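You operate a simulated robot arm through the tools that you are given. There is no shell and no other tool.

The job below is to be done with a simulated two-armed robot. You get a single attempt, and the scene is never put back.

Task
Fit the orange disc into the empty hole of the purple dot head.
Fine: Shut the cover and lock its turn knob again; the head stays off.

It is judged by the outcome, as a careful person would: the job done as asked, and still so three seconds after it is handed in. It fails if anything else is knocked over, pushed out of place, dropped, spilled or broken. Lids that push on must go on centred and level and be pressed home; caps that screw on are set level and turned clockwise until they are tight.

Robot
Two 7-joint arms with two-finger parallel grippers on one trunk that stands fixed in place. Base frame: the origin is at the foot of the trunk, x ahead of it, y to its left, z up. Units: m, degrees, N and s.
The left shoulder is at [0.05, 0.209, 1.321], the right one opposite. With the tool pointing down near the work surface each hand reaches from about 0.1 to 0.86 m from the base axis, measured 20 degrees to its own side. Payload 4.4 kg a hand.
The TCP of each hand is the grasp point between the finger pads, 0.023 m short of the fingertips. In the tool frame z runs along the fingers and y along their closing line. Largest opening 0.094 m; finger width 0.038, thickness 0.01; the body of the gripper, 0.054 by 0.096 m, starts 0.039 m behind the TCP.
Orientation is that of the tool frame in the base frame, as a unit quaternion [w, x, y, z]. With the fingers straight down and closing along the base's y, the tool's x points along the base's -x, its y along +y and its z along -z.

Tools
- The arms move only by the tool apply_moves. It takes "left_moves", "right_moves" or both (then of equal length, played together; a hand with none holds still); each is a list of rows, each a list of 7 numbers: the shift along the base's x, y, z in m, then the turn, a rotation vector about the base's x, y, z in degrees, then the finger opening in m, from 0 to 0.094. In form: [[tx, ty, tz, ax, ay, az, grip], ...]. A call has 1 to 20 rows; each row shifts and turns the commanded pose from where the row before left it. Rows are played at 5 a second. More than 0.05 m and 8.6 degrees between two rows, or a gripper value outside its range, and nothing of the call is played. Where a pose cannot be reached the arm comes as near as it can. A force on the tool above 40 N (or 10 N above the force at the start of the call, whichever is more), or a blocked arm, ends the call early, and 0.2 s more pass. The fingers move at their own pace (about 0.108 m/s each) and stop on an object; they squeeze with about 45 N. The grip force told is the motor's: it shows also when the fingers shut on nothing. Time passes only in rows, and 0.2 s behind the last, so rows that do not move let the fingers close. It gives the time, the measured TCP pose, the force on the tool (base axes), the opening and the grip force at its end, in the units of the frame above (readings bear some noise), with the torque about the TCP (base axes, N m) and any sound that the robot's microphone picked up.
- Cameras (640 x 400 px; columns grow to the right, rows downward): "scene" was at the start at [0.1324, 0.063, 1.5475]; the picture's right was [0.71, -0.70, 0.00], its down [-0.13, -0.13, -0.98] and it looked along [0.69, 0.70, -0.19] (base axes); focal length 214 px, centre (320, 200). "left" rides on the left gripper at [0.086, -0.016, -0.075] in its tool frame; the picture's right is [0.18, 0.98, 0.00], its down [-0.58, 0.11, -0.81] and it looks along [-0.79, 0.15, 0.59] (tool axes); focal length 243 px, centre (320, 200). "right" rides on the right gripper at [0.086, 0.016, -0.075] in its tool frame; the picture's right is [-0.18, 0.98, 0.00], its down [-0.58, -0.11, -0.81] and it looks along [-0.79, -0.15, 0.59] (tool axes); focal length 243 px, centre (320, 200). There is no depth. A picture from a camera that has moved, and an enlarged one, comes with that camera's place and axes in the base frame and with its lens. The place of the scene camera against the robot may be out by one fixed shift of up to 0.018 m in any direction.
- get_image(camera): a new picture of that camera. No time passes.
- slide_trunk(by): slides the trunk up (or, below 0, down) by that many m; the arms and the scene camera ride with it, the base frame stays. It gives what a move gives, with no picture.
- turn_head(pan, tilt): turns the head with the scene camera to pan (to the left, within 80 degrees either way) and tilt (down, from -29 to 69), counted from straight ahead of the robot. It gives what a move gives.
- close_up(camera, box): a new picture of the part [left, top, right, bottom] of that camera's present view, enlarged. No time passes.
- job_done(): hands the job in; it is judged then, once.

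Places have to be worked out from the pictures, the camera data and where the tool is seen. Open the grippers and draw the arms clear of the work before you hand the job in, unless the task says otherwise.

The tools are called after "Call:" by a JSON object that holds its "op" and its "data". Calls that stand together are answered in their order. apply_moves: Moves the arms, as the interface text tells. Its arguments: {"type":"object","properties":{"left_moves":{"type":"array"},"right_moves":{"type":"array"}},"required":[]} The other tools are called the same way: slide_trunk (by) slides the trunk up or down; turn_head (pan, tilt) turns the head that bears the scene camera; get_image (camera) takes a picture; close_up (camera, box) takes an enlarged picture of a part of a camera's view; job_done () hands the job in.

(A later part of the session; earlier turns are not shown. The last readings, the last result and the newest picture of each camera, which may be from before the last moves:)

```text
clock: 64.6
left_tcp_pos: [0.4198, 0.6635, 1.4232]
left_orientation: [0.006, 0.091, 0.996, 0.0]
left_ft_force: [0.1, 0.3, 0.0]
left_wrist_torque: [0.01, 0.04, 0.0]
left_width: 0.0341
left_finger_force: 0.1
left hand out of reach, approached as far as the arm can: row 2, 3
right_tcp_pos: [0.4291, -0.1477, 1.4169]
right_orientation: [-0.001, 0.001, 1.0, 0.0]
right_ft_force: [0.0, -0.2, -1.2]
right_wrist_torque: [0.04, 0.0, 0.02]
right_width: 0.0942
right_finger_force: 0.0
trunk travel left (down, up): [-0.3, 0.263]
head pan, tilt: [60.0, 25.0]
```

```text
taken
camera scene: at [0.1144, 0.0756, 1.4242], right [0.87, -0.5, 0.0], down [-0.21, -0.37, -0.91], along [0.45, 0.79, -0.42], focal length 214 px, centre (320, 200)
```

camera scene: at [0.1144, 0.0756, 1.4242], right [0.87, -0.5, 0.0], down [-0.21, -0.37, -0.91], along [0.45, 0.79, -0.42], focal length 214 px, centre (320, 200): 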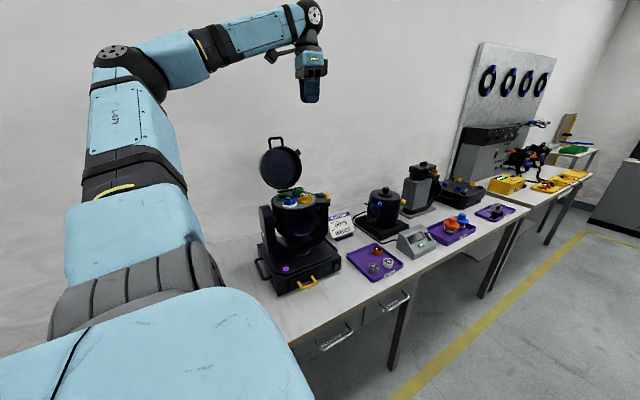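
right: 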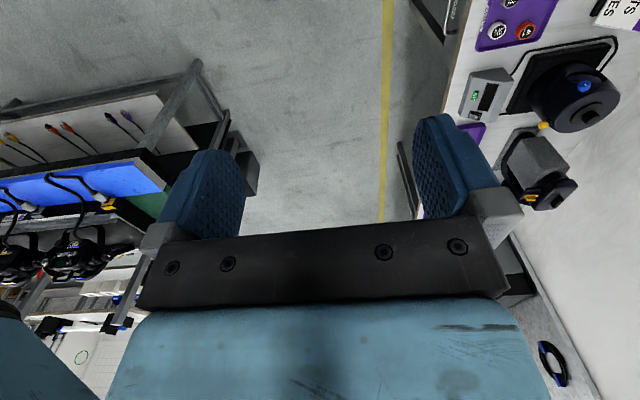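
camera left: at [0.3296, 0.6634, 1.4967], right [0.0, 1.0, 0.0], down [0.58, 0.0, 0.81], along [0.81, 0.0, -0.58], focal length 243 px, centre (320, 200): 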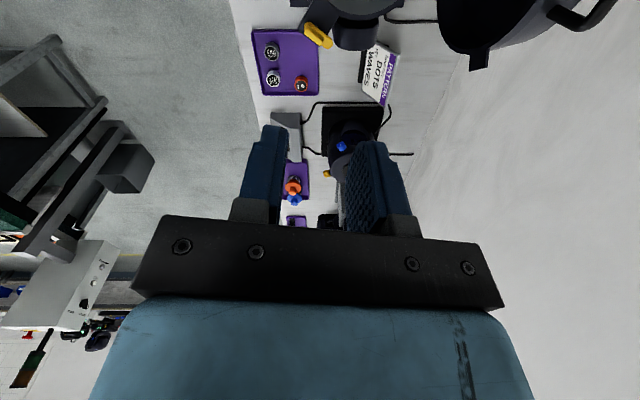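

The cover is open and stays put. Now I'll look closely at the turret and the disc tray.

Call:
{"op": "close_up", "data": {"camera": "scene", "box": [265, 175, 335, 225]}}

Call:
{"op": "close_up", "data": {"camera": "scene", "box": [340, 235, 410, 290]}}

Call:
{"op": "close_up", "data": {"camera": "left", "box": [240, 20, 340, 110]}}

```text
8.00 times, centred on (300, 200) of scene
camera zoom: at [0.1144, 0.0756, 1.4242], right [0.87, -0.5, 0.0], down [-0.21, -0.37, -0.91], along [0.45, 0.79, -0.42], focal length 1716 px, centre (480, 200)
```

zoom: 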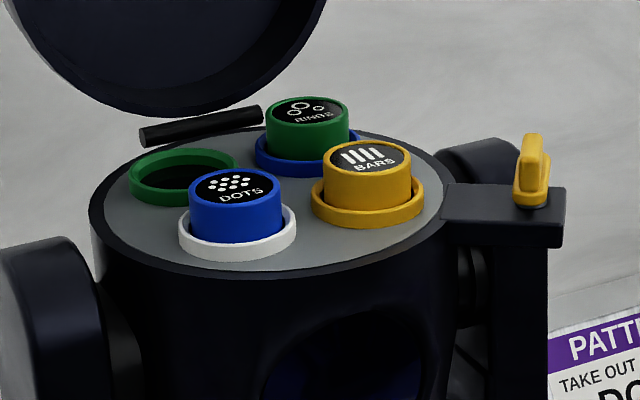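

```text
7.27 times, centred on (375, 262) of scene
camera zoom: at [0.1144, 0.0756, 1.4242], right [0.87, -0.5, 0.0], down [-0.21, -0.37, -0.91], along [0.45, 0.79, -0.42], focal length 1560 px, centre (-80, -254)
```

zoom: 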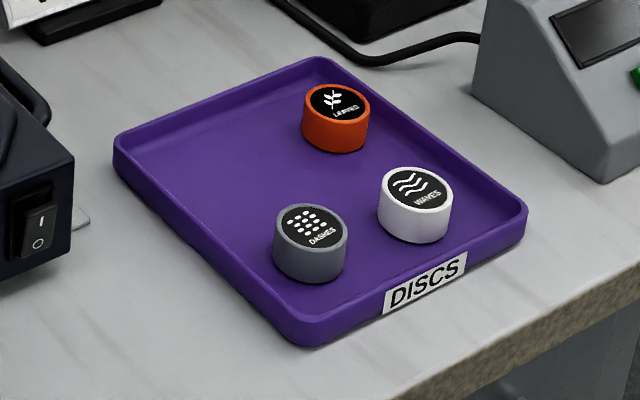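

```text
4.44 times, centred on (290, 65) of left
camera zoom: at [0.3296, 0.6634, 1.4967], right [0.0, 1.0, 0.0], down [0.58, 0.0, 0.81], along [0.81, 0.0, -0.58], focal length 1078 px, centre (453, 800)
```

zoom: 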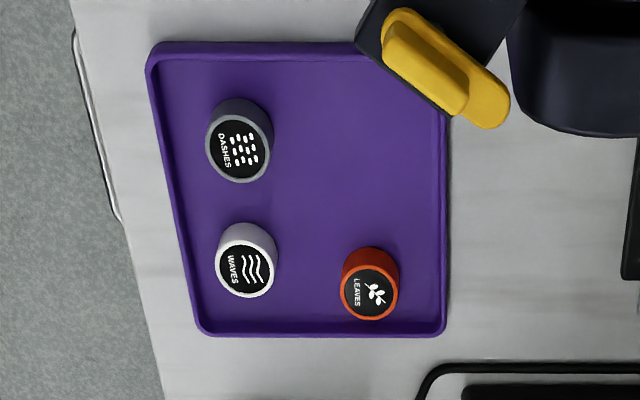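

The orange LEAVES disc is about 38 mm across at roughly (0.708, 0.610), top near z 0.82. The empty green-ringed hole is at the turret's back-left. I'll move the left hand over the tray to view the disc from above.

Call:
{"op": "apply_moves", "data": {"left_moves": [[0.04, -0.012, -0.02, 0, 0, 1.5, 0.06], [0.04, -0.012, -0.03, 0, 0, 1.5, 0.06], [0.04, -0.012, -0.04, 0, 0, 1.5, 0.06], [0.04, -0.012, -0.04, 0, 0, 1.5, 0.06], [0.04, -0.006, -0.045, 0, 0, 1.5, 0.06], [0.04, 0, -0.045, 0, 0, 1.5, 0.06], [0.03, 0, -0.045, 0, 0, 1.5, 0.06]]}}

Call:
{"op": "get_image", "data": {"camera": "left"}}

Call:
{"op": "get_image", "data": {"camera": "scene"}}

```text
refused: row 2 steps farther than a row can; nothing moved
```

```text
taken
camera left: at [0.3296, 0.6634, 1.4967], right [0.0, 1.0, 0.0], down [0.58, 0.0, 0.81], along [0.81, 0.0, -0.58], focal length 243 px, centre (320, 200)
```

left: 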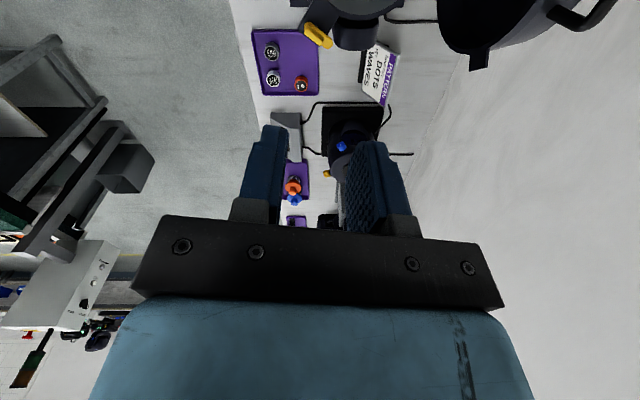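

```text
taken
camera scene: at [0.1144, 0.0756, 1.4242], right [0.87, -0.5, 0.0], down [-0.21, -0.37, -0.91], along [0.45, 0.79, -0.42], focal length 214 px, centre (320, 200)
```

scene: 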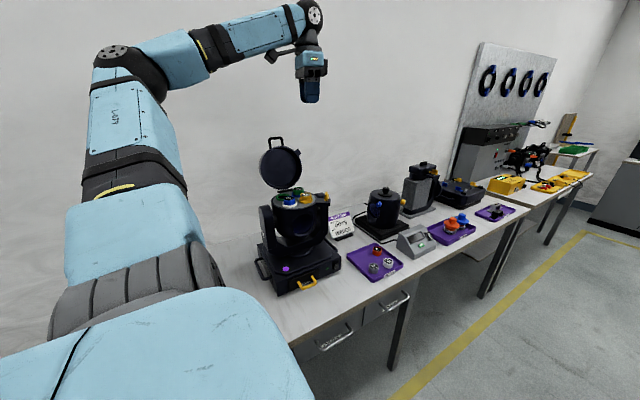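

The rows were too long, so nothing moved. I'll use shorter steps.

Call:
{"op": "apply_moves", "data": {"left_moves": [[0.03, -0.01, -0.02, 0, 0, 1.2, 0.06], [0.03, -0.01, -0.03, 0, 0, 1.2, 0.06], [0.03, -0.01, -0.03, 0, 0, 1.2, 0.06], [0.03, -0.008, -0.03, 0, 0, 1.2, 0.06], [0.03, -0.005, -0.03, 0, 0, 1.2, 0.06], [0.03, -0.005, -0.03, 0, 0, 1.2, 0.06], [0.03, 0, -0.03, 0, 0, 1.2, 0.06], [0.03, 0, -0.03, 0, 0, 1.2, 0.06]]}}

Call:
{"op": "get_image", "data": {"camera": "left"}}

Call:
{"op": "get_image", "data": {"camera": "scene"}}

```text
clock: 66.4
left_tcp_pos: [0.6604, 0.6165, 1.1902]
left_orientation: [0.005, 0.007, 1.0, -0.001]
left_ft_force: [0.4, -0.3, 0.8]
left_wrist_torque: [0.03, 0.02, -0.01]
left_width: 0.06
left_finger_force: 0.1
right_tcp_pos: [0.4291, -0.1475, 1.4166]
right_orientation: [0.0, 0.0, 1.0, -0.001]
right_ft_force: [-0.7, 0.8, -1.1]
right_wrist_torque: [-0.05, 0.0, 0.01]
right_width: 0.094
right_finger_force: 0.1
trunk travel left (down, up): [-0.3, 0.263]
head pan, tilt: [60.0, 25.0]
```

```text
taken
camera left: at [0.5718, 0.6021, 1.2644], right [-0.17, 0.99, 0.0], down [0.57, 0.1, 0.81], along [0.8, 0.14, -0.58], focal length 243 px, centre (320, 200)
```

left: 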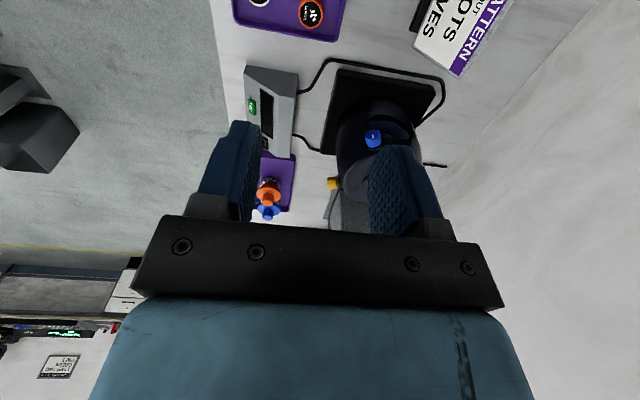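

```text
taken
camera scene: at [0.115, 0.077, 1.4241], right [0.87, -0.5, 0.0], down [-0.21, -0.37, -0.91], along [0.45, 0.78, -0.42], focal length 214 px, centre (320, 200)
```

scene: 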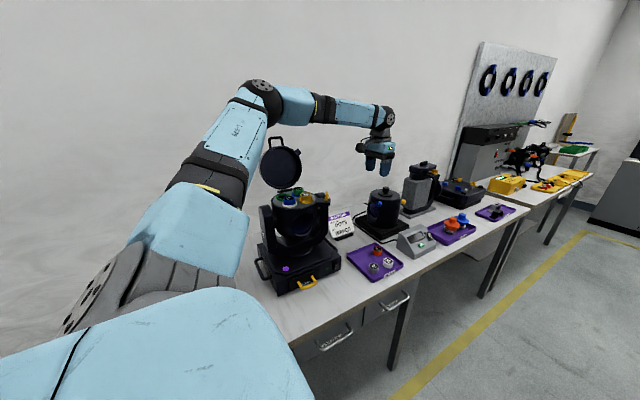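

The new view confirms the disc top at (0.707, 0.611). I'll descend to a hover just above it.

Call:
{"op": "apply_moves", "data": {"left_moves": [[0.008, 0, -0.04, 0, 0, 0, 0.06], [0.008, 0, -0.04, 0, 0, 0, 0.06], [0.008, 0, -0.04, 0, 0, 0, 0.06], [0.008, -0.002, -0.04, 0, 0, 0, 0.06], [0.008, -0.002, -0.04, 0, 0, 0, 0.06], [0.006, -0.001, -0.04, 0, 0, 0, 0.06]]}}

Call:
{"op": "get_image", "data": {"camera": "left"}}

Call:
{"op": "close_up", "data": {"camera": "left", "box": [220, 40, 420, 200]}}

```text
clock: 67.8
left_tcp_pos: [0.701, 0.6116, 0.9563]
left_orientation: [0.005, 0.009, 1.0, 0.002]
left_ft_force: [-0.6, -0.1, 0.4]
left_wrist_torque: [0.06, 0.03, 0.01]
left_width: 0.0599
left_finger_force: 0.1
left hand out of reach, approached as far as the arm can: row 6
right_tcp_pos: [0.4291, -0.1483, 1.4162]
right_orientation: [0.0, 0.0, 1.0, 0.001]
right_ft_force: [0.6, -0.2, -0.2]
right_wrist_torque: [0.02, 0.01, 0.0]
right_width: 0.094
right_finger_force: 0.0
trunk travel left (down, up): [-0.3, 0.263]
head pan, tilt: [60.0, 25.0]
```

```text
taken
camera left: at [0.6122, 0.5958, 1.03], right [-0.17, 0.99, 0.0], down [0.57, 0.1, 0.81], along [0.8, 0.14, -0.58], focal length 243 px, centre (320, 200)
```

left: 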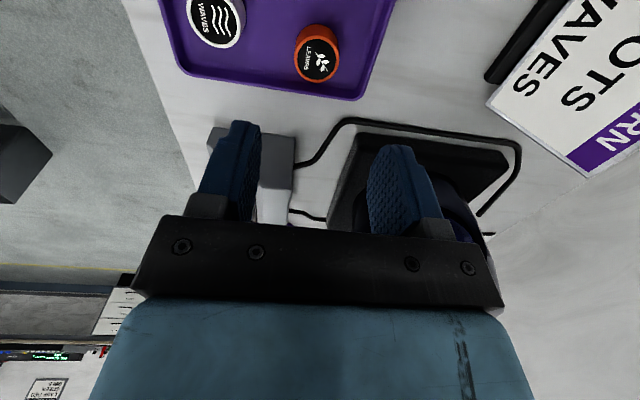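

```text
2.50 times, centred on (320, 120) of left
camera zoom: at [0.6122, 0.5958, 1.03], right [-0.17, 0.99, 0.0], down [0.57, 0.1, 0.81], along [0.8, 0.14, -0.58], focal length 606 px, centre (320, 400)
```

zoom: 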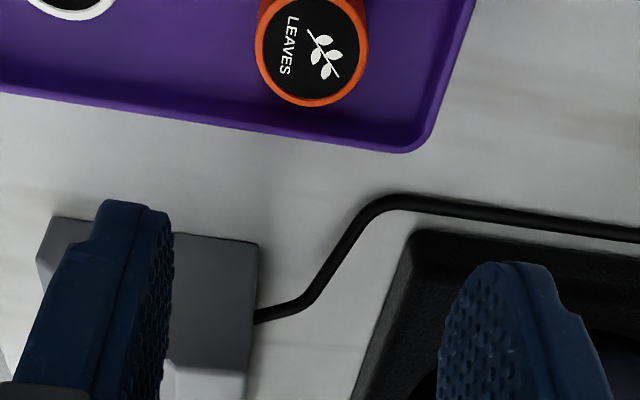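

The disc top is at about (0.709, 0.612), 8 mm ahead of the TCP, but I'm at the edge of reach. I'll raise the hand a bit and slide the trunk down 0.1 m to gain reach.

Call:
{"op": "apply_moves", "data": {"left_moves": [[-0.005, 0, 0.04, 0, 0, 0, 0.05], [0, 0, 0.03, 0, 0, 0, 0.05]]}}

Call:
{"op": "slide_trunk", "data": {"by": -0.12}}

```text
clock: 68.4
left_tcp_pos: [0.6947, 0.6122, 1.0256]
left_orientation: [0.006, 0.008, 1.0, 0.0]
left_ft_force: [-1.5, 0.0, 0.6]
left_wrist_torque: [0.01, 0.0, 0.0]
left_width: 0.05
left_finger_force: 0.0
right_tcp_pos: [0.4279, -0.1469, 1.4179]
right_orientation: [0.0, -0.001, 1.0, -0.001]
right_ft_force: [0.0, -0.4, -1.2]
right_wrist_torque: [-0.01, 0.0, -0.01]
right_width: 0.0943
right_finger_force: 0.1
trunk travel left (down, up): [-0.3, 0.263]
head pan, tilt: [60.0, 25.0]
```

```text
clock: 69.9
left_tcp_pos: [0.696, 0.6119, 0.905]
left_orientation: [0.006, 0.008, 1.0, -0.001]
left_ft_force: [0.9, 0.7, 0.3]
left_wrist_torque: [0.03, 0.04, 0.01]
left_width: 0.05
left_finger_force: 0.1
right_tcp_pos: [0.428, -0.1464, 1.297]
right_orientation: [0.0, -0.002, 1.0, -0.001]
right_ft_force: [0.0, 0.2, -0.4]
right_wrist_torque: [-0.01, -0.01, 0.01]
right_width: 0.0941
right_finger_force: 0.0
trunk travel left (down, up): [-0.18, 0.383]
head pan, tilt: [60.0, 25.0]
```

The TCP is at z 0.905 now. I'll shift onto the disc's axis and check from just above.

Call:
{"op": "apply_moves", "data": {"left_moves": [[0.006, 0, -0.01, 0, 0, 0, 0.05], [0.006, 0, -0.02, 0, 0, 0, 0.05]]}}

Call:
{"op": "close_up", "data": {"camera": "left", "box": [220, 60, 420, 220]}}

Call:
{"op": "get_image", "data": {"camera": "scene"}}

```text
clock: 70.5
left_tcp_pos: [0.7071, 0.6118, 0.8749]
left_orientation: [0.006, 0.007, 1.0, -0.001]
left_ft_force: [0.9, 0.2, 0.3]
left_wrist_torque: [0.0, 0.01, 0.01]
left_width: 0.0502
left_finger_force: 0.1
right_tcp_pos: [0.4291, -0.1457, 1.2982]
right_orientation: [0.0, -0.001, 1.0, 0.0]
right_ft_force: [-0.6, 0.2, 0.4]
right_wrist_torque: [-0.02, 0.0, 0.02]
right_width: 0.0941
right_finger_force: 0.0
trunk travel left (down, up): [-0.18, 0.383]
head pan, tilt: [60.0, 25.0]
```

```text
2.50 times, centred on (320, 140) of left
camera zoom: at [0.6188, 0.5968, 0.9489], right [-0.17, 0.99, 0.0], down [0.57, 0.1, 0.81], along [0.8, 0.14, -0.58], focal length 606 px, centre (320, 350)
```

zoom: 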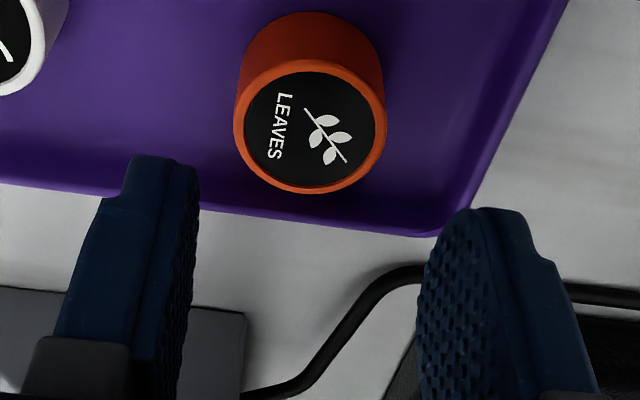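

```text
taken
camera scene: at [0.1134, 0.077, 1.3043], right [0.87, -0.5, 0.0], down [-0.21, -0.37, -0.91], along [0.45, 0.78, -0.42], focal length 214 px, centre (320, 200)
```

scene: 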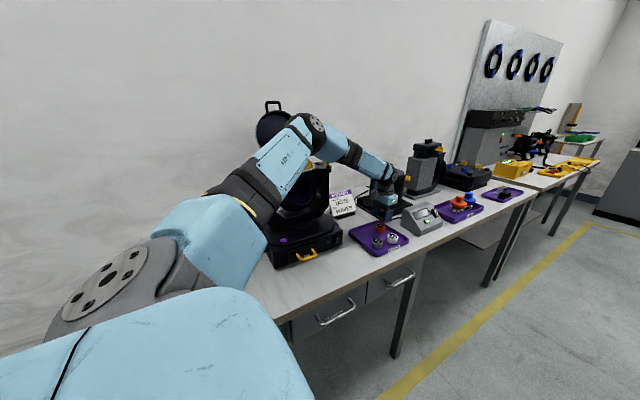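

The disc is 2.5 mm toward -y of the finger centre and its top is at z 0.819 as judged. I'll correct and descend to grip its upper half.

Call:
{"op": "apply_moves", "data": {"left_moves": [[0.0005, -0.0025, -0.01, 0, 0, 0, 0.048], [0.0005, 0, -0.015, 0, 0, 0, 0.048], [0, 0, -0.012, 0, 0, 0, 0.048]]}}

Call:
{"op": "close_up", "data": {"camera": "left", "box": [240, 100, 400, 220]}}

Call:
{"op": "close_up", "data": {"camera": "scene", "box": [340, 160, 440, 260]}}

```text
clock: 71.3
left_tcp_pos: [0.7039, 0.6091, 0.8422]
left_orientation: [0.007, 0.007, 1.0, -0.001]
left_ft_force: [0.0, 0.2, 0.5]
left_wrist_torque: [0.01, 0.01, 0.01]
left_width: 0.0481
left_finger_force: 0.0
left hand out of reach, approached as far as the arm can: row 3
right_tcp_pos: [0.4273, -0.1457, 1.2985]
right_orientation: [0.0, -0.001, 1.0, 0.0]
right_ft_force: [0.0, 0.8, 0.6]
right_wrist_torque: [0.03, 0.03, -0.01]
right_width: 0.0942
right_finger_force: 0.1
trunk travel left (down, up): [-0.18, 0.383]
head pan, tilt: [60.0, 25.0]
```

```text
3.33 times, centred on (320, 160) of left
camera zoom: at [0.6159, 0.5938, 0.9155], right [-0.17, 0.99, 0.0], down [0.57, 0.1, 0.81], along [0.8, 0.14, -0.58], focal length 809 px, centre (320, 333)
```

zoom: 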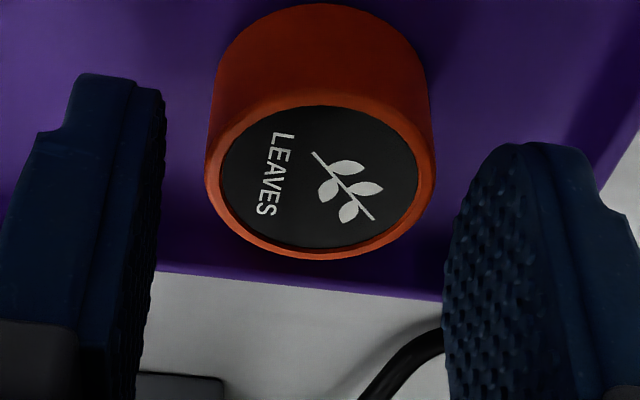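

```text
4.00 times, centred on (390, 210) of scene
camera zoom: at [0.1129, 0.077, 1.3043], right [0.87, -0.5, 0.0], down [-0.21, -0.37, -0.91], along [0.45, 0.78, -0.42], focal length 858 px, centre (40, 160)
```

zoom: 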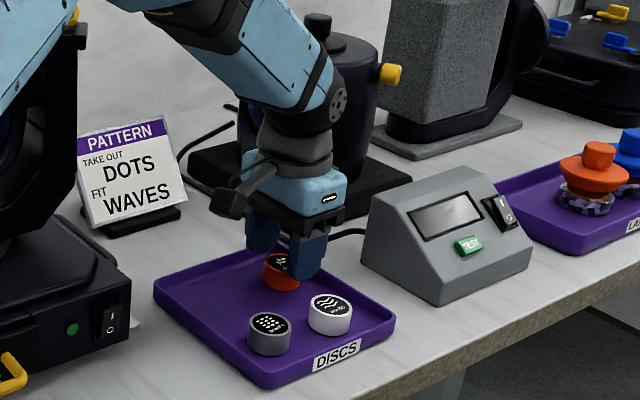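

I'm at the reach limit again 12 mm short. I'll rise, lower the trunk another 0.1 m and descend once more.

Call:
{"op": "apply_moves", "data": {"left_moves": [[0, 0, 0.045, 0, 0, 0, 0.048], [0, 0, 0.045, 0, 0, 0, 0.048], [0, 0, 0.03, 0, 0, 0, 0.048]]}}

Call:
{"op": "slide_trunk", "data": {"by": -0.1}}

Call:
{"op": "get_image", "data": {"camera": "scene"}}

```text
clock: 72.1
left_tcp_pos: [0.7033, 0.6074, 0.9626]
left_orientation: [0.006, 0.008, 1.0, 0.0]
left_ft_force: [-0.5, 0.6, 0.7]
left_wrist_torque: [-0.04, -0.04, 0.01]
left_width: 0.0479
left_finger_force: 0.1
right_tcp_pos: [0.4276, -0.1467, 1.2986]
right_orientation: [0.0, -0.001, 1.0, -0.001]
right_ft_force: [0.1, 0.0, -0.1]
right_wrist_torque: [0.01, -0.03, 0.03]
right_width: 0.0939
right_finger_force: 0.0
trunk travel left (down, up): [-0.18, 0.383]
head pan, tilt: [60.0, 25.0]
```

```text
clock: 73.4
left_tcp_pos: [0.7036, 0.6072, 0.8614]
left_orientation: [0.006, 0.007, 1.0, 0.0]
left_ft_force: [0.0, 0.0, 0.0]
left_wrist_torque: [0.03, -0.01, 0.03]
left_width: 0.0479
left_finger_force: 0.1
right_tcp_pos: [0.4282, -0.1484, 1.1978]
right_orientation: [0.0, -0.001, 1.0, 0.0]
right_ft_force: [-0.5, -0.3, -0.2]
right_wrist_torque: [0.0, -0.02, 0.0]
right_width: 0.0943
right_finger_force: 0.0
trunk travel left (down, up): [-0.08, 0.483]
head pan, tilt: [60.0, 25.0]
```

```text
taken
camera scene: at [0.1129, 0.0759, 1.2043], right [0.87, -0.5, 0.0], down [-0.21, -0.37, -0.91], along [0.45, 0.79, -0.42], focal length 214 px, centre (320, 200)
```

scene: 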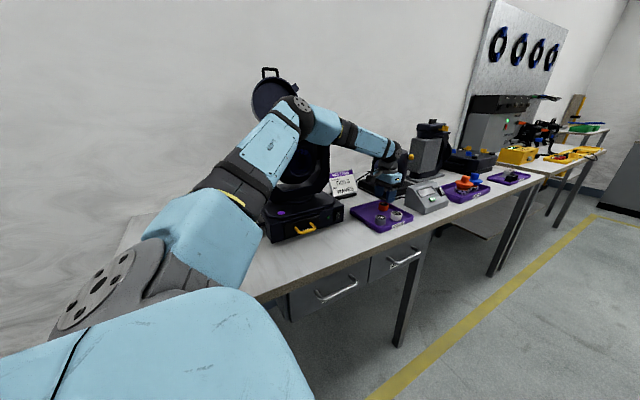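

The TCP is at (0.704, 0.607, 0.861). I'll descend the last 3 cm with the small xy correction.

Call:
{"op": "apply_moves", "data": {"left_moves": [[0.004, 0.002, -0.015, 0, 0, 0, 0.048], [0.0, 0, -0.015, 0, 0, 0, 0.048]]}}

Call:
{"op": "close_up", "data": {"camera": "left", "box": [240, 100, 400, 220]}}

Call:
{"op": "close_up", "data": {"camera": "scene", "box": [220, 60, 420, 240]}}

```text
clock: 74.0
left_tcp_pos: [0.7074, 0.6026, 0.841]
left_orientation: [0.008, 0.01, 1.0, 0.005]
left_ft_force: [-0.7, 0.1, 1.7]
left_wrist_torque: [0.05, 0.03, 0.01]
left_width: 0.048
left_finger_force: 0.1
right_tcp_pos: [0.4263, -0.1562, 1.1972]
right_orientation: [0.001, -0.001, 1.0, 0.004]
right_ft_force: [0.7, -0.4, 1.1]
right_wrist_torque: [0.01, -0.01, -0.01]
right_width: 0.094
right_finger_force: 0.1
trunk travel left (down, up): [-0.08, 0.483]
head pan, tilt: [60.0, 25.0]
```

```text
3.33 times, centred on (320, 160) of left
camera zoom: at [0.6181, 0.5875, 0.9152], right [-0.17, 0.99, 0.01], down [0.57, 0.09, 0.82], along [0.8, 0.14, -0.58], focal length 809 px, centre (320, 333)
```

zoom: 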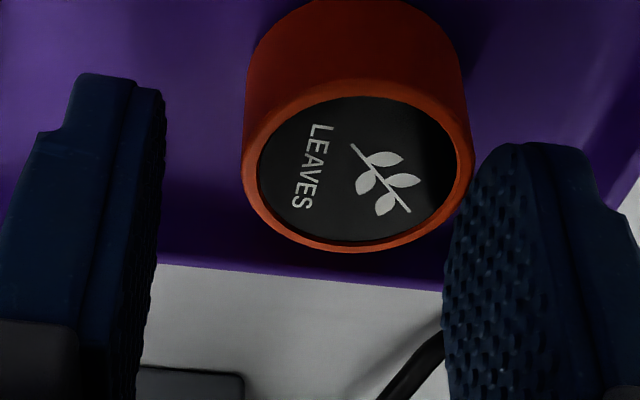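

```text
2.22 times, centred on (320, 150) of scene
camera zoom: at [0.111, 0.0683, 1.2057], right [0.87, -0.5, 0.0], down [-0.21, -0.36, -0.91], along [0.45, 0.79, -0.41], focal length 477 px, centre (320, 311)
```

zoom: 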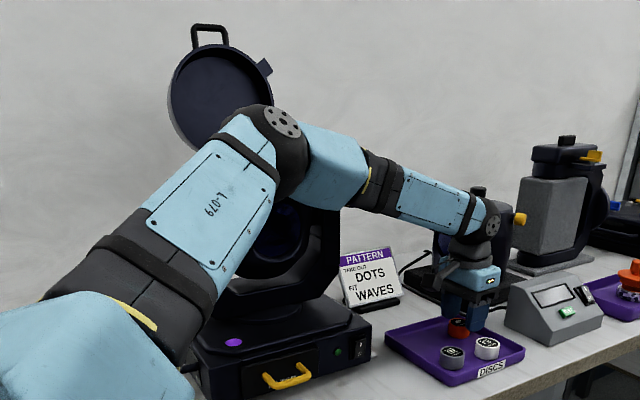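

The right hand and the scene camera have shifted too, so the trunk is being pushed: my elbow is likely pressing on the light. I'll reverse the last move at once.

Call:
{"op": "apply_moves", "data": {"left_moves": [[-0.002, -0.001, 0.02, 0, 0, 0, 0.048], [-0.002, -0.001, 0.03, 0, 0, 0, 0.048]]}}

Call:
{"op": "close_up", "data": {"camera": "scene", "box": [220, 60, 420, 240]}}

```text
clock: 74.6
left_tcp_pos: [0.7057, 0.603, 0.8912]
left_orientation: [0.008, 0.007, 1.0, 0.005]
left_ft_force: [-0.1, 0.5, 0.1]
left_wrist_torque: [0.0, 0.01, 0.03]
left_width: 0.0479
left_finger_force: 0.1
right_tcp_pos: [0.4283, -0.1524, 1.1975]
right_orientation: [-0.001, -0.001, 1.0, 0.005]
right_ft_force: [0.2, 0.6, 0.9]
right_wrist_torque: [-0.03, 0.02, 0.01]
right_width: 0.0942
right_finger_force: 0.1
trunk travel left (down, up): [-0.08, 0.483]
head pan, tilt: [60.0, 25.0]
```

```text
2.22 times, centred on (320, 150) of scene
camera zoom: at [0.1137, 0.0705, 1.2059], right [0.87, -0.5, 0.0], down [-0.21, -0.36, -0.91], along [0.45, 0.79, -0.42], focal length 477 px, centre (320, 311)
```

zoom: 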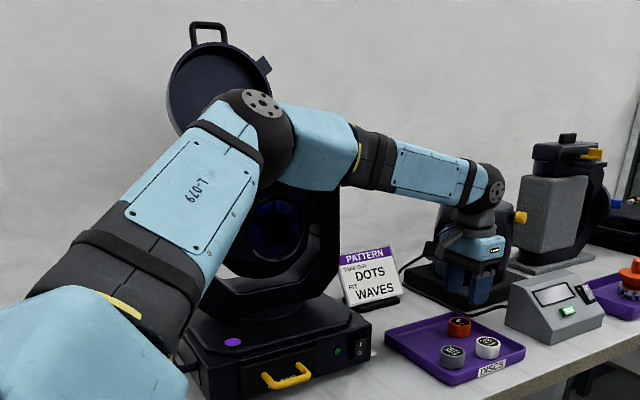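

The trunk is still deflected by about 5 mm. I'll draw the hand up and back toward me so the elbow comes away from the light.

Call:
{"op": "apply_moves", "data": {"left_moves": [[-0.005, -0.03, 0.035, 0, 0, 0, 0.048], [-0.005, -0.03, 0.035, 0, 0, 0, 0.048], [-0.005, -0.03, 0.03, 0, 0, 0, 0.048]]}}

Call:
{"op": "close_up", "data": {"camera": "scene", "box": [220, 60, 420, 240]}}

```text
clock: 75.4
left_tcp_pos: [0.6883, 0.5184, 0.9848]
left_orientation: [0.006, 0.007, 1.0, 0.0]
left_ft_force: [0.3, -0.7, -0.6]
left_wrist_torque: [0.0, -0.02, -0.04]
left_width: 0.048
left_finger_force: 0.2
right_tcp_pos: [0.4277, -0.1482, 1.1976]
right_orientation: [-0.001, 0.0, 1.0, 0.0]
right_ft_force: [0.7, -0.1, 0.2]
right_wrist_torque: [0.01, -0.05, 0.03]
right_width: 0.094
right_finger_force: 0.0
trunk travel left (down, up): [-0.08, 0.483]
head pan, tilt: [60.0, 25.0]
```

```text
2.22 times, centred on (320, 150) of scene
camera zoom: at [0.1124, 0.076, 1.2044], right [0.87, -0.5, 0.0], down [-0.21, -0.37, -0.91], along [0.45, 0.79, -0.42], focal length 477 px, centre (320, 311)
```

zoom: 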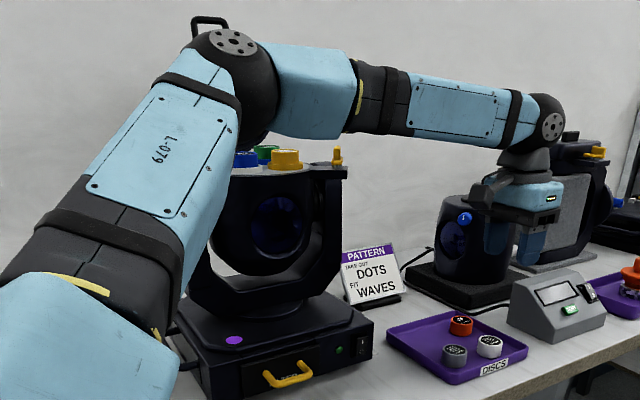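

The deflection is gone, and the light's lever is where it was, so the light has not shifted noticeably. I'll raise the trunk 0.12 m to keep the elbow clear, and tilt the hand outward 15° to gain reach instead.

Call:
{"op": "slide_trunk", "data": {"by": 0.12}}

Call:
{"op": "apply_moves", "data": {"left_moves": [[0, 0.02, 0, 0, 0, 7, 0.05], [0, 0.02, 0, 0, 0, 7, 0.05], [0, 0.02, 0, 0, 0, 6, 0.05], [0, 0.01, -0.02, 2.55, -7.05, 0, 0.05], [0, 0.01, -0.03, 2.55, -7.05, 0, 0.05]]}}

Call:
{"op": "get_image", "data": {"camera": "left"}}

Call:
{"op": "close_up", "data": {"camera": "scene", "box": [220, 100, 440, 280]}}

```text
clock: 76.9
left_tcp_pos: [0.6887, 0.5181, 1.1013]
left_orientation: [0.006, 0.009, 1.0, -0.001]
left_ft_force: [0.6, 0.5, 0.3]
left_wrist_torque: [0.01, 0.02, 0.01]
left_width: 0.0478
left_finger_force: 0.2
right_tcp_pos: [0.4278, -0.1464, 1.3173]
right_orientation: [0.0, -0.001, 1.0, -0.001]
right_ft_force: [-0.6, 0.1, 0.4]
right_wrist_torque: [0.0, 0.01, 0.0]
right_width: 0.0942
right_finger_force: 0.1
trunk travel left (down, up): [-0.2, 0.363]
head pan, tilt: [60.0, 25.0]
```

```text
clock: 78.1
left_tcp_pos: [0.6863, 0.6003, 1.0522]
left_orientation: [0.134, -0.165, 0.977, 0.023]
left_ft_force: [-0.7, 0.8, 0.4]
left_wrist_torque: [-0.02, 0.01, -0.01]
left_width: 0.0498
left_finger_force: 0.1
right_tcp_pos: [0.4278, -0.1459, 1.3179]
right_orientation: [0.0, -0.002, 1.0, 0.0]
right_ft_force: [-0.9, 0.9, 0.4]
right_wrist_torque: [0.02, 0.0, 0.0]
right_width: 0.0939
right_finger_force: 0.0
trunk travel left (down, up): [-0.2, 0.363]
head pan, tilt: [60.0, 25.0]
```

```text
taken
camera left: at [0.5941, 0.5505, 1.1012], right [-0.49, 0.87, -0.05], down [0.29, 0.21, 0.93], along [0.82, 0.44, -0.35], focal length 243 px, centre (320, 200)
```

left: 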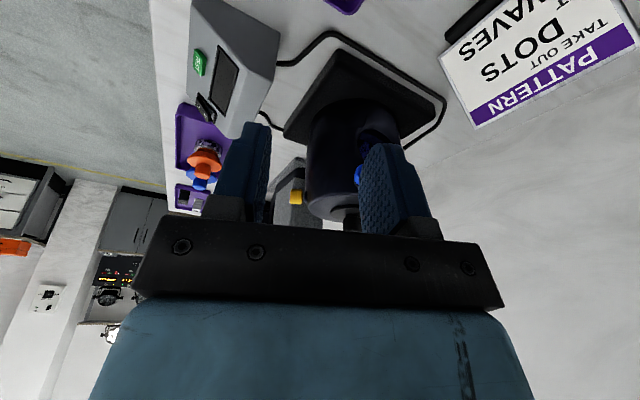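

```text
2.22 times, centred on (330, 190) of scene
camera zoom: at [0.1131, 0.0776, 1.3243], right [0.87, -0.5, 0.0], down [-0.21, -0.37, -0.91], along [0.45, 0.78, -0.42], focal length 477 px, centre (298, 222)
```

zoom: 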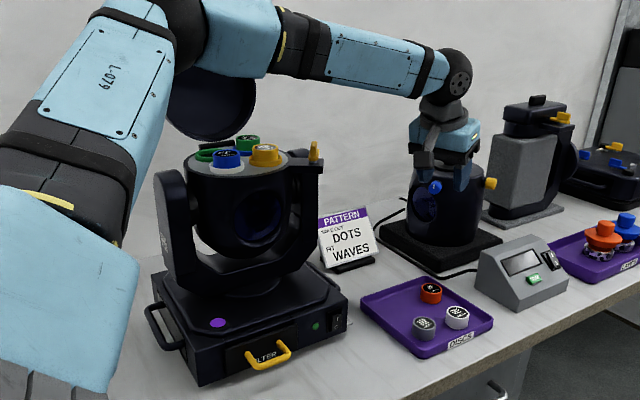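

The elbow is now high and clear, and the closing line is level. I'll descend toward the disc and check.

Call:
{"op": "apply_moves", "data": {"left_moves": [[0.005, 0.003, -0.035, 0, 0, 0, 0.05], [0.005, 0.003, -0.035, 0, 0, 0, 0.05], [0.005, 0.002, -0.035, 0, 0, 0, 0.05], [0.005, 0.002, -0.035, 0, 0, 0, 0.05], [0.002, 0, -0.03, 0, 0, 0, 0.05]]}}

Call:
{"op": "get_image", "data": {"camera": "left"}}

Call:
{"op": "close_up", "data": {"camera": "left", "box": [220, 60, 420, 220]}}

Call:
{"op": "close_up", "data": {"camera": "scene", "box": [220, 80, 440, 280]}}

```text
clock: 79.3
left_tcp_pos: [0.7111, 0.6078, 0.8823]
left_orientation: [0.134, -0.165, 0.977, 0.024]
left_ft_force: [-0.2, -0.9, 0.0]
left_wrist_torque: [0.03, 0.02, -0.04]
left_width: 0.0503
left_finger_force: 0.0
right_tcp_pos: [0.4285, -0.1456, 1.3176]
right_orientation: [0.0, 0.0, 1.0, -0.001]
right_ft_force: [0.5, -0.2, -1.0]
right_wrist_torque: [-0.01, 0.01, 0.01]
right_width: 0.0939
right_finger_force: 0.1
trunk travel left (down, up): [-0.2, 0.363]
head pan, tilt: [60.0, 25.0]
```

```text
taken
camera left: at [0.6183, 0.5587, 0.9305], right [-0.49, 0.87, -0.05], down [0.29, 0.21, 0.93], along [0.82, 0.44, -0.35], focal length 243 px, centre (320, 200)
```

left: 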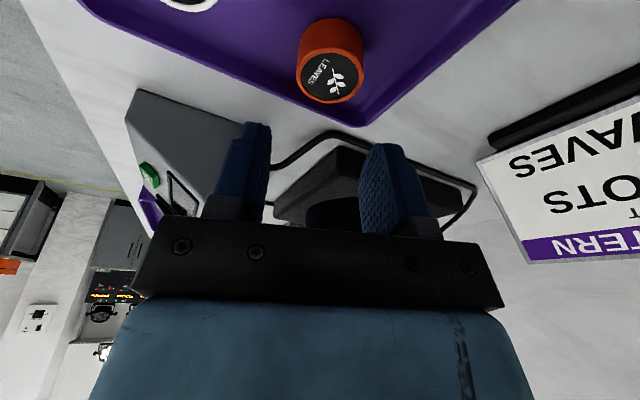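

```text
2.50 times, centred on (320, 140) of left
camera zoom: at [0.6183, 0.5587, 0.9305], right [-0.49, 0.87, -0.05], down [0.29, 0.21, 0.93], along [0.82, 0.44, -0.35], focal length 606 px, centre (320, 350)
```

zoom: 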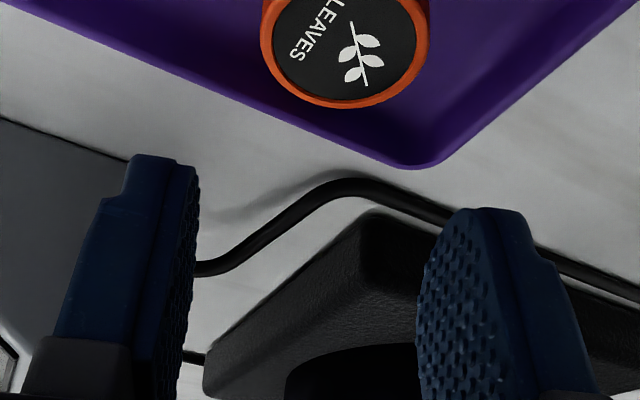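

```text
2.00 times, centred on (330, 180) of scene
camera zoom: at [0.1134, 0.0769, 1.3243], right [0.87, -0.5, 0.0], down [-0.21, -0.37, -0.91], along [0.45, 0.78, -0.42], focal length 429 px, centre (300, 240)
```

zoom: 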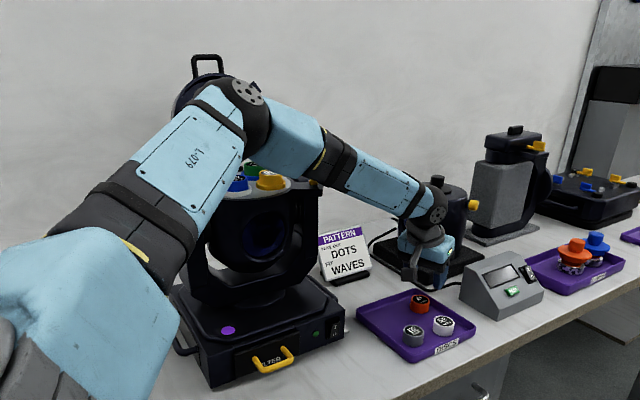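

The disc centre works out at (0.707, 0.609). I'll correct by -4 mm in x and descend to z 0.831.

Call:
{"op": "apply_moves", "data": {"left_moves": [[-0.004, 0.001, -0.02, 0, 0, 0, 0.05], [0, 0, -0.017, 0, 0, 0, 0.05], [0, 0, -0.014, 0, 0, 0, 0.05]]}}

Call:
{"op": "get_image", "data": {"camera": "left"}}

Call:
{"op": "close_up", "data": {"camera": "left", "box": [240, 100, 400, 220]}}

Call:
{"op": "close_up", "data": {"camera": "scene", "box": [350, 180, 430, 250]}}

```text
clock: 80.1
left_tcp_pos: [0.7081, 0.6091, 0.8303]
left_orientation: [0.135, -0.165, 0.977, 0.025]
left_ft_force: [0.1, 0.9, 1.1]
left_wrist_torque: [0.0, 0.0, -0.03]
left_width: 0.0502
left_finger_force: 0.1
right_tcp_pos: [0.4288, -0.1469, 1.3172]
right_orientation: [0.0, 0.0, 1.0, 0.0]
right_ft_force: [-0.9, 0.5, -0.1]
right_wrist_torque: [-0.03, 0.0, -0.03]
right_width: 0.0938
right_finger_force: 0.1
trunk travel left (down, up): [-0.2, 0.363]
head pan, tilt: [60.0, 25.0]
```

```text
taken
camera left: at [0.6144, 0.5591, 0.8789], right [-0.49, 0.87, -0.05], down [0.29, 0.21, 0.93], along [0.82, 0.44, -0.35], focal length 243 px, centre (320, 200)
```

left: 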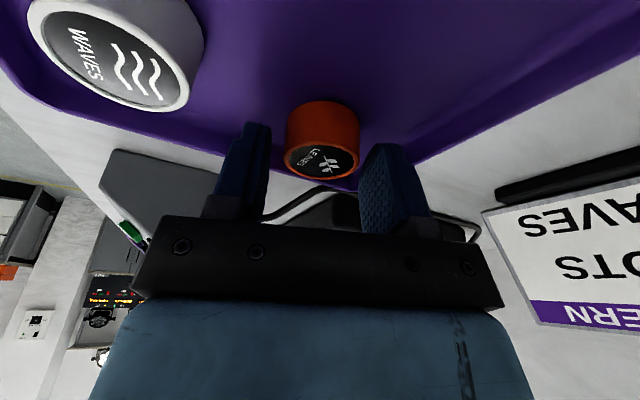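

```text
3.33 times, centred on (320, 160) of left
camera zoom: at [0.6144, 0.5591, 0.8789], right [-0.49, 0.87, -0.05], down [0.29, 0.21, 0.93], along [0.82, 0.44, -0.35], focal length 809 px, centre (320, 333)
```

zoom: 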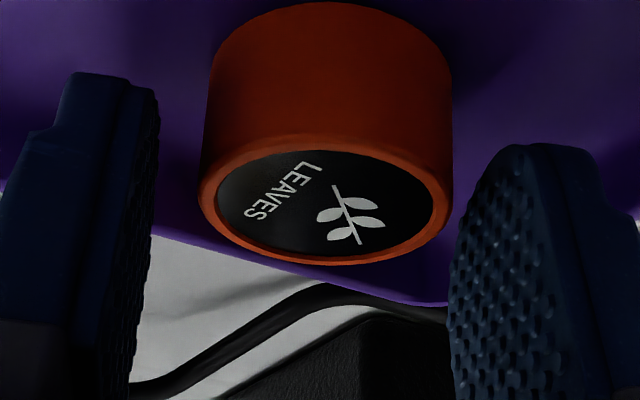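

```text
5.71 times, centred on (390, 215) of scene
camera zoom: at [0.1135, 0.0764, 1.3243], right [0.87, -0.5, 0.0], down [-0.21, -0.37, -0.91], along [0.45, 0.79, -0.42], focal length 1226 px, centre (-80, 114)
```

zoom: 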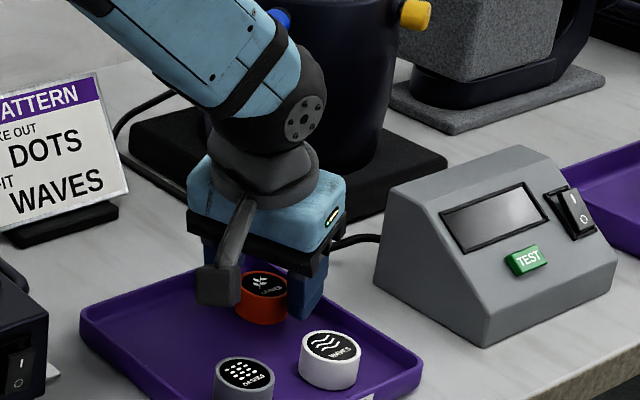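

The disc is centred between the fingers. I'll close the grip.

Call:
{"op": "apply_moves", "data": {"left_moves": [[0, 0, -0.002, 0, 0, 0, 0.04], [0, 0, 0, 0, 0, 0, 0.02], [0, 0, 0, 0, 0, 0, 0.02]]}}

Call:
{"op": "close_up", "data": {"camera": "left", "box": [240, 100, 400, 220]}}

```text
clock: 80.9
left_tcp_pos: [0.7061, 0.6088, 0.8288]
left_orientation: [0.133, -0.165, 0.977, 0.024]
left_ft_force: [0.1, 0.0, 1.8]
left_wrist_torque: [0.0, 0.0, -0.01]
left_width: 0.0352
left_finger_force: 44.8
right_tcp_pos: [0.4273, -0.1464, 1.3177]
right_orientation: [0.0, -0.001, 1.0, 0.0]
right_ft_force: [0.0, 0.3, 0.6]
right_wrist_torque: [0.0, 0.03, 0.02]
right_width: 0.0941
right_finger_force: 0.0
trunk travel left (down, up): [-0.2, 0.363]
head pan, tilt: [60.0, 25.0]
```

```text
3.33 times, centred on (320, 160) of left
camera zoom: at [0.6139, 0.5594, 0.8776], right [-0.49, 0.87, -0.05], down [0.29, 0.21, 0.93], along [0.82, 0.44, -0.35], focal length 809 px, centre (320, 333)
```

zoom: 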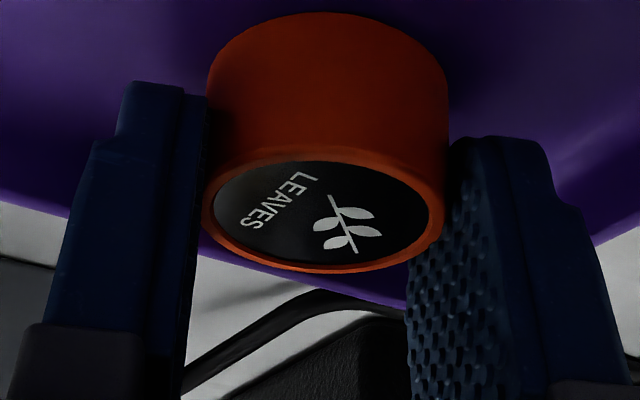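

The disc is held firmly, 35.2 mm across. I'll lift it straight up.

Call:
{"op": "apply_moves", "data": {"left_moves": [[0, 0, 0.02, 0, 0, 0, 0.02], [0, 0, 0.03, 0, 0, 0, 0.02], [0, 0, 0.04, 0, 0, 0, 0.02], [-0.01, 0, 0.045, 0, 0, 0, 0.02], [-0.02, -0.01, 0.04, 0, 0, 0, 0.02], [-0.02, -0.01, 0.04, 0, 0, 0, 0.02]]}}

Call:
{"op": "get_image", "data": {"camera": "left"}}

Call:
{"op": "get_image", "data": {"camera": "scene"}}

```text
clock: 82.3
left_tcp_pos: [0.6551, 0.586, 1.0434]
left_orientation: [0.134, -0.165, 0.977, 0.025]
left_ft_force: [-0.6, -0.7, 0.5]
left_wrist_torque: [0.03, -0.01, 0.0]
left_width: 0.0353
left_finger_force: 45.1
right_tcp_pos: [0.4262, -0.1477, 1.3181]
right_orientation: [0.001, -0.001, 1.0, 0.0]
right_ft_force: [-0.4, -0.3, 0.0]
right_wrist_torque: [-0.02, -0.03, -0.01]
right_width: 0.0942
right_finger_force: 0.1
trunk travel left (down, up): [-0.2, 0.363]
head pan, tilt: [60.0, 25.0]
```

```text
taken
camera left: at [0.5624, 0.5375, 1.0927], right [-0.49, 0.87, -0.05], down [0.29, 0.21, 0.93], along [0.82, 0.44, -0.35], focal length 243 px, centre (320, 200)
```

left: 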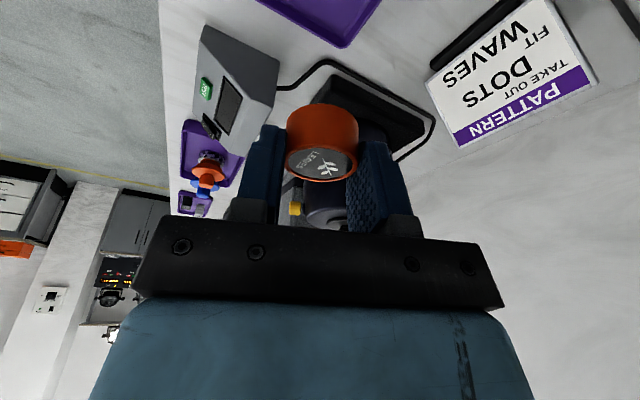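

```text
taken
camera scene: at [0.1117, 0.0761, 1.3245], right [0.87, -0.5, 0.0], down [-0.21, -0.37, -0.91], along [0.45, 0.79, -0.42], focal length 214 px, centre (320, 200)
```

scene: 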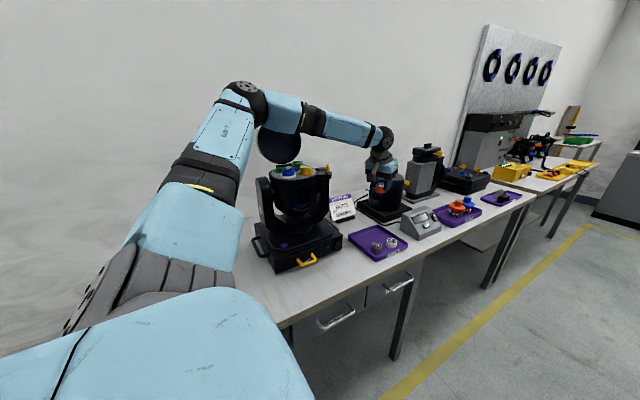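

The disc is safely up. I'll raise the trunk 0.1 m, then bring the right hand round as a second camera looking at the turret from the front-right.

Call:
{"op": "slide_trunk", "data": {"by": 0.1}}

Call:
{"op": "apply_moves", "data": {"right_moves": [[0.012, 0.027, 0.003, 0, 0, 8, 0.094], [0.012, 0.027, 0.003, 0, 0, 8, 0.094], [0.012, 0.027, 0.003, 0, 0, 8, 0.094], [0.012, 0.027, 0.003, 0, 0, 8, 0.094], [0.012, 0.027, 0.003, 0, 0, 8, 0.094], [0.012, 0.027, 0.003, 0, 0, 8, 0.094], [0.012, 0.027, 0.003, 0, 0, 8, 0.094], [0.012, 0.027, 0.003, 0, 0, 8, 0.094], [0.012, 0.027, 0.003, 0, 0, 8, 0.094], [0.012, 0.027, 0.003, 0, 0, 8, 0.094], [0.012, 0.027, 0.003, 0, 0, 8, 0.094], [0.012, 0.027, 0.003, 0, 0, 8, 0.094], [0.012, 0.027, 0.003, 0, 0, 8, 0.094], [0.012, 0.027, 0.003, 0, 0, 8, 0.094], [0.0, 0.02, 0.0, 0, 0, 8, 0.094]]}}

Call:
{"op": "get_image", "data": {"camera": "right"}}

Call:
{"op": "get_image", "data": {"camera": "scene"}}

```text
clock: 83.6
left_tcp_pos: [0.6569, 0.5878, 1.1431]
left_orientation: [0.133, -0.164, 0.977, 0.023]
left_ft_force: [-0.2, -0.7, -0.6]
left_wrist_torque: [-0.01, -0.04, 0.0]
left_width: 0.035
left_finger_force: 44.7
right_tcp_pos: [0.4287, -0.1467, 1.4172]
right_orientation: [0.0, 0.0, 1.0, -0.001]
right_ft_force: [0.4, -0.6, -0.1]
right_wrist_torque: [0.02, 0.03, 0.0]
right_width: 0.0941
right_finger_force: 0.0
trunk travel left (down, up): [-0.3, 0.263]
head pan, tilt: [60.0, 25.0]
```

```text
clock: 86.8
left_tcp_pos: [0.6555, 0.5871, 1.1437]
left_orientation: [0.135, -0.165, 0.977, 0.023]
left_ft_force: [0.3, 0.8, 0.2]
left_wrist_torque: [0.01, -0.01, 0.0]
left_width: 0.035
left_finger_force: 45.1
right_tcp_pos: [0.2277, 0.1661, 1.3297]
right_orientation: [-0.001, 0.864, -0.503, -0.001]
right_ft_force: [-0.8, -0.4, 0.5]
right_wrist_torque: [-0.01, -0.02, 0.04]
right_width: 0.094
right_finger_force: 0.1
right hand out of reach, approached as far as the arm can: row 9, 10, 11, 12, 13, 14, 15
trunk travel left (down, up): [-0.3, 0.263]
head pan, tilt: [60.0, 25.0]
```

```text
taken
camera right: at [0.2561, 0.0824, 1.4044], right [-0.95, -0.32, 0.0], down [-0.19, 0.56, 0.81], along [-0.26, 0.76, -0.59], focal length 243 px, centre (320, 200)
```

right: 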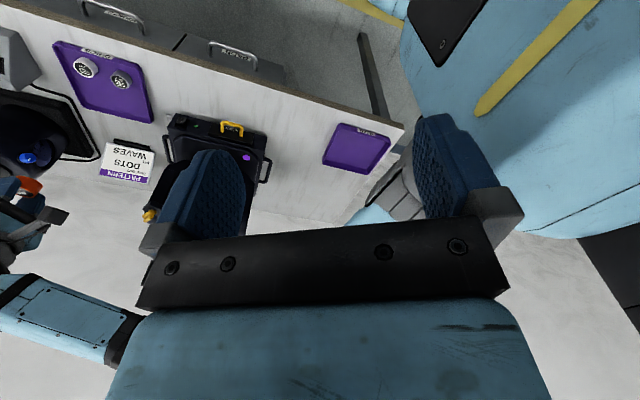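

```text
taken
camera scene: at [0.1119, 0.0774, 1.4244], right [0.87, -0.5, 0.0], down [-0.21, -0.37, -0.91], along [0.45, 0.78, -0.42], focal length 214 px, centre (320, 200)
```

scene: 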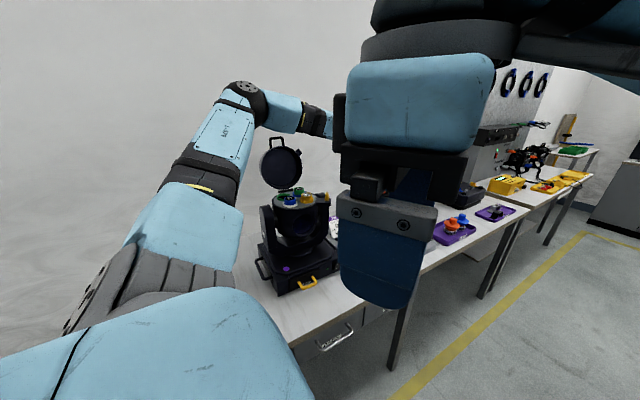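

The right arm cannot turn that far there. I'll reverse it to its former place out of the way and instead rely on the left and scene cameras.

Call:
{"op": "apply_moves", "data": {"right_moves": [[0.0, -0.02, 0.0, 0, 0, -8, 0.094], [-0.012, -0.027, -0.003, 0, 0, -8, 0.094], [-0.012, -0.027, -0.003, 0, 0, -8, 0.094], [-0.012, -0.027, -0.003, 0, 0, -8, 0.094], [-0.012, -0.027, -0.003, 0, 0, -8, 0.094], [-0.012, -0.027, -0.003, 0, 0, -8, 0.094], [-0.012, -0.027, -0.003, 0, 0, -8, 0.094], [-0.012, -0.027, -0.003, 0, 0, -8, 0.094], [-0.012, -0.027, -0.003, 0, 0, -8, 0.094]]}}

Call:
{"op": "get_image", "data": {"camera": "right"}}

Call:
{"op": "get_image", "data": {"camera": "scene"}}

```text
clock: 87.5
left_tcp_pos: [0.6563, 0.5881, 1.143]
left_orientation: [0.133, -0.165, 0.977, 0.024]
left_ft_force: [0.4, -0.5, -0.5]
left_wrist_torque: [0.01, 0.02, -0.02]
left_width: 0.0352
left_finger_force: 44.9
right_tcp_pos: [0.2232, 0.1233, 1.3261]
right_orientation: [0.001, 0.792, -0.611, -0.002]
right_ft_force: [10.0, 12.0, -2.9]
right_wrist_torque: [-0.64, 0.73, 1.01]
right_width: 0.0942
right_finger_force: 0.1
trunk travel left (down, up): [-0.3, 0.263]
head pan, tilt: [60.0, 25.0]
stopped in row 3 (right hand): the force on the tool passed its limit at 97 N (the readings are from after the stop); the commanded pose is now the measured one
```

```text
taken
camera right: at [0.2298, 0.0343, 1.4009], right [-1.0, -0.07, 0.01], down [-0.04, 0.59, 0.81], along [-0.06, 0.8, -0.59], focal length 243 px, centre (320, 200)
```

right: 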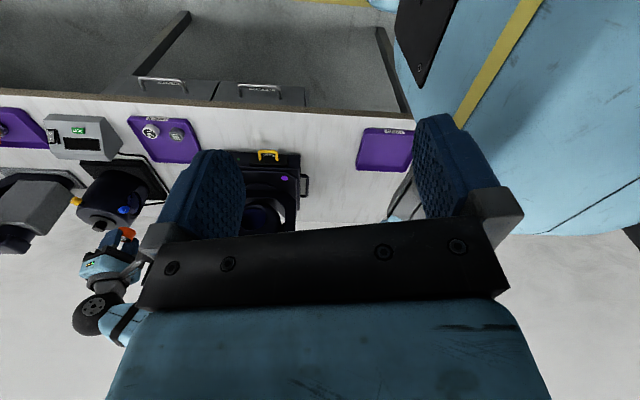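

```text
taken
camera scene: at [0.1158, 0.075, 1.4243], right [0.85, -0.53, 0.0], down [-0.22, -0.36, -0.91], along [0.48, 0.77, -0.42], focal length 214 px, centre (320, 200)
```

scene: 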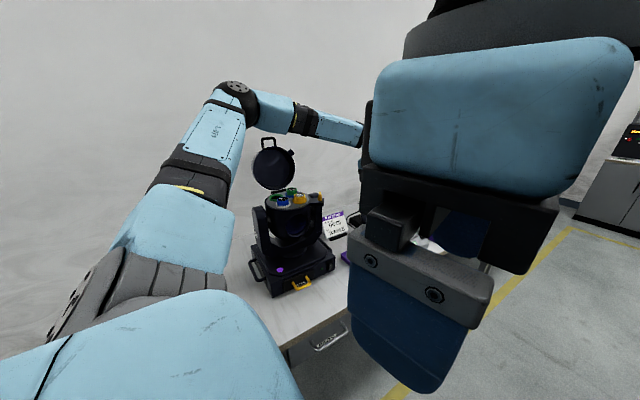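

The right hand's camera brushed the robot's own head. I'll move the right hand straight forward away from it, then out to the right.

Call:
{"op": "apply_moves", "data": {"right_moves": [[0.03, 0.01, 0, 0, 0, 0, 0.094], [0.04, 0, 0, 0, 0, 0, 0.094], [0.04, 0, 0, 0, 0, 0, 0.094], [0.04, 0, 0, 0, 0, 0, 0.094]]}}

Call:
{"op": "get_image", "data": {"camera": "scene"}}

```text
clock: 88.5
left_tcp_pos: [0.658, 0.5877, 1.1425]
left_orientation: [0.134, -0.165, 0.977, 0.024]
left_ft_force: [0.3, -0.5, -1.4]
left_wrist_torque: [0.01, 0.0, -0.01]
left_width: 0.035
left_finger_force: 44.9
right_tcp_pos: [0.3382, 0.1301, 1.3203]
right_orientation: [0.001, 0.791, -0.612, -0.001]
right_ft_force: [0.8, -0.6, -1.0]
right_wrist_torque: [0.0, 0.01, 0.02]
right_width: 0.0938
right_finger_force: 0.1
right hand out of reach, approached as far as the arm can: row 4
trunk travel left (down, up): [-0.3, 0.263]
head pan, tilt: [60.0, 25.0]
```

```text
taken
camera scene: at [0.1128, 0.0766, 1.4243], right [0.87, -0.5, 0.0], down [-0.21, -0.37, -0.91], along [0.45, 0.78, -0.42], focal length 214 px, centre (320, 200)
```

scene: 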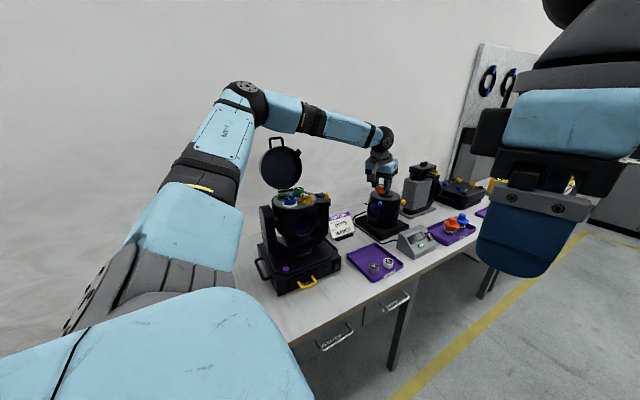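

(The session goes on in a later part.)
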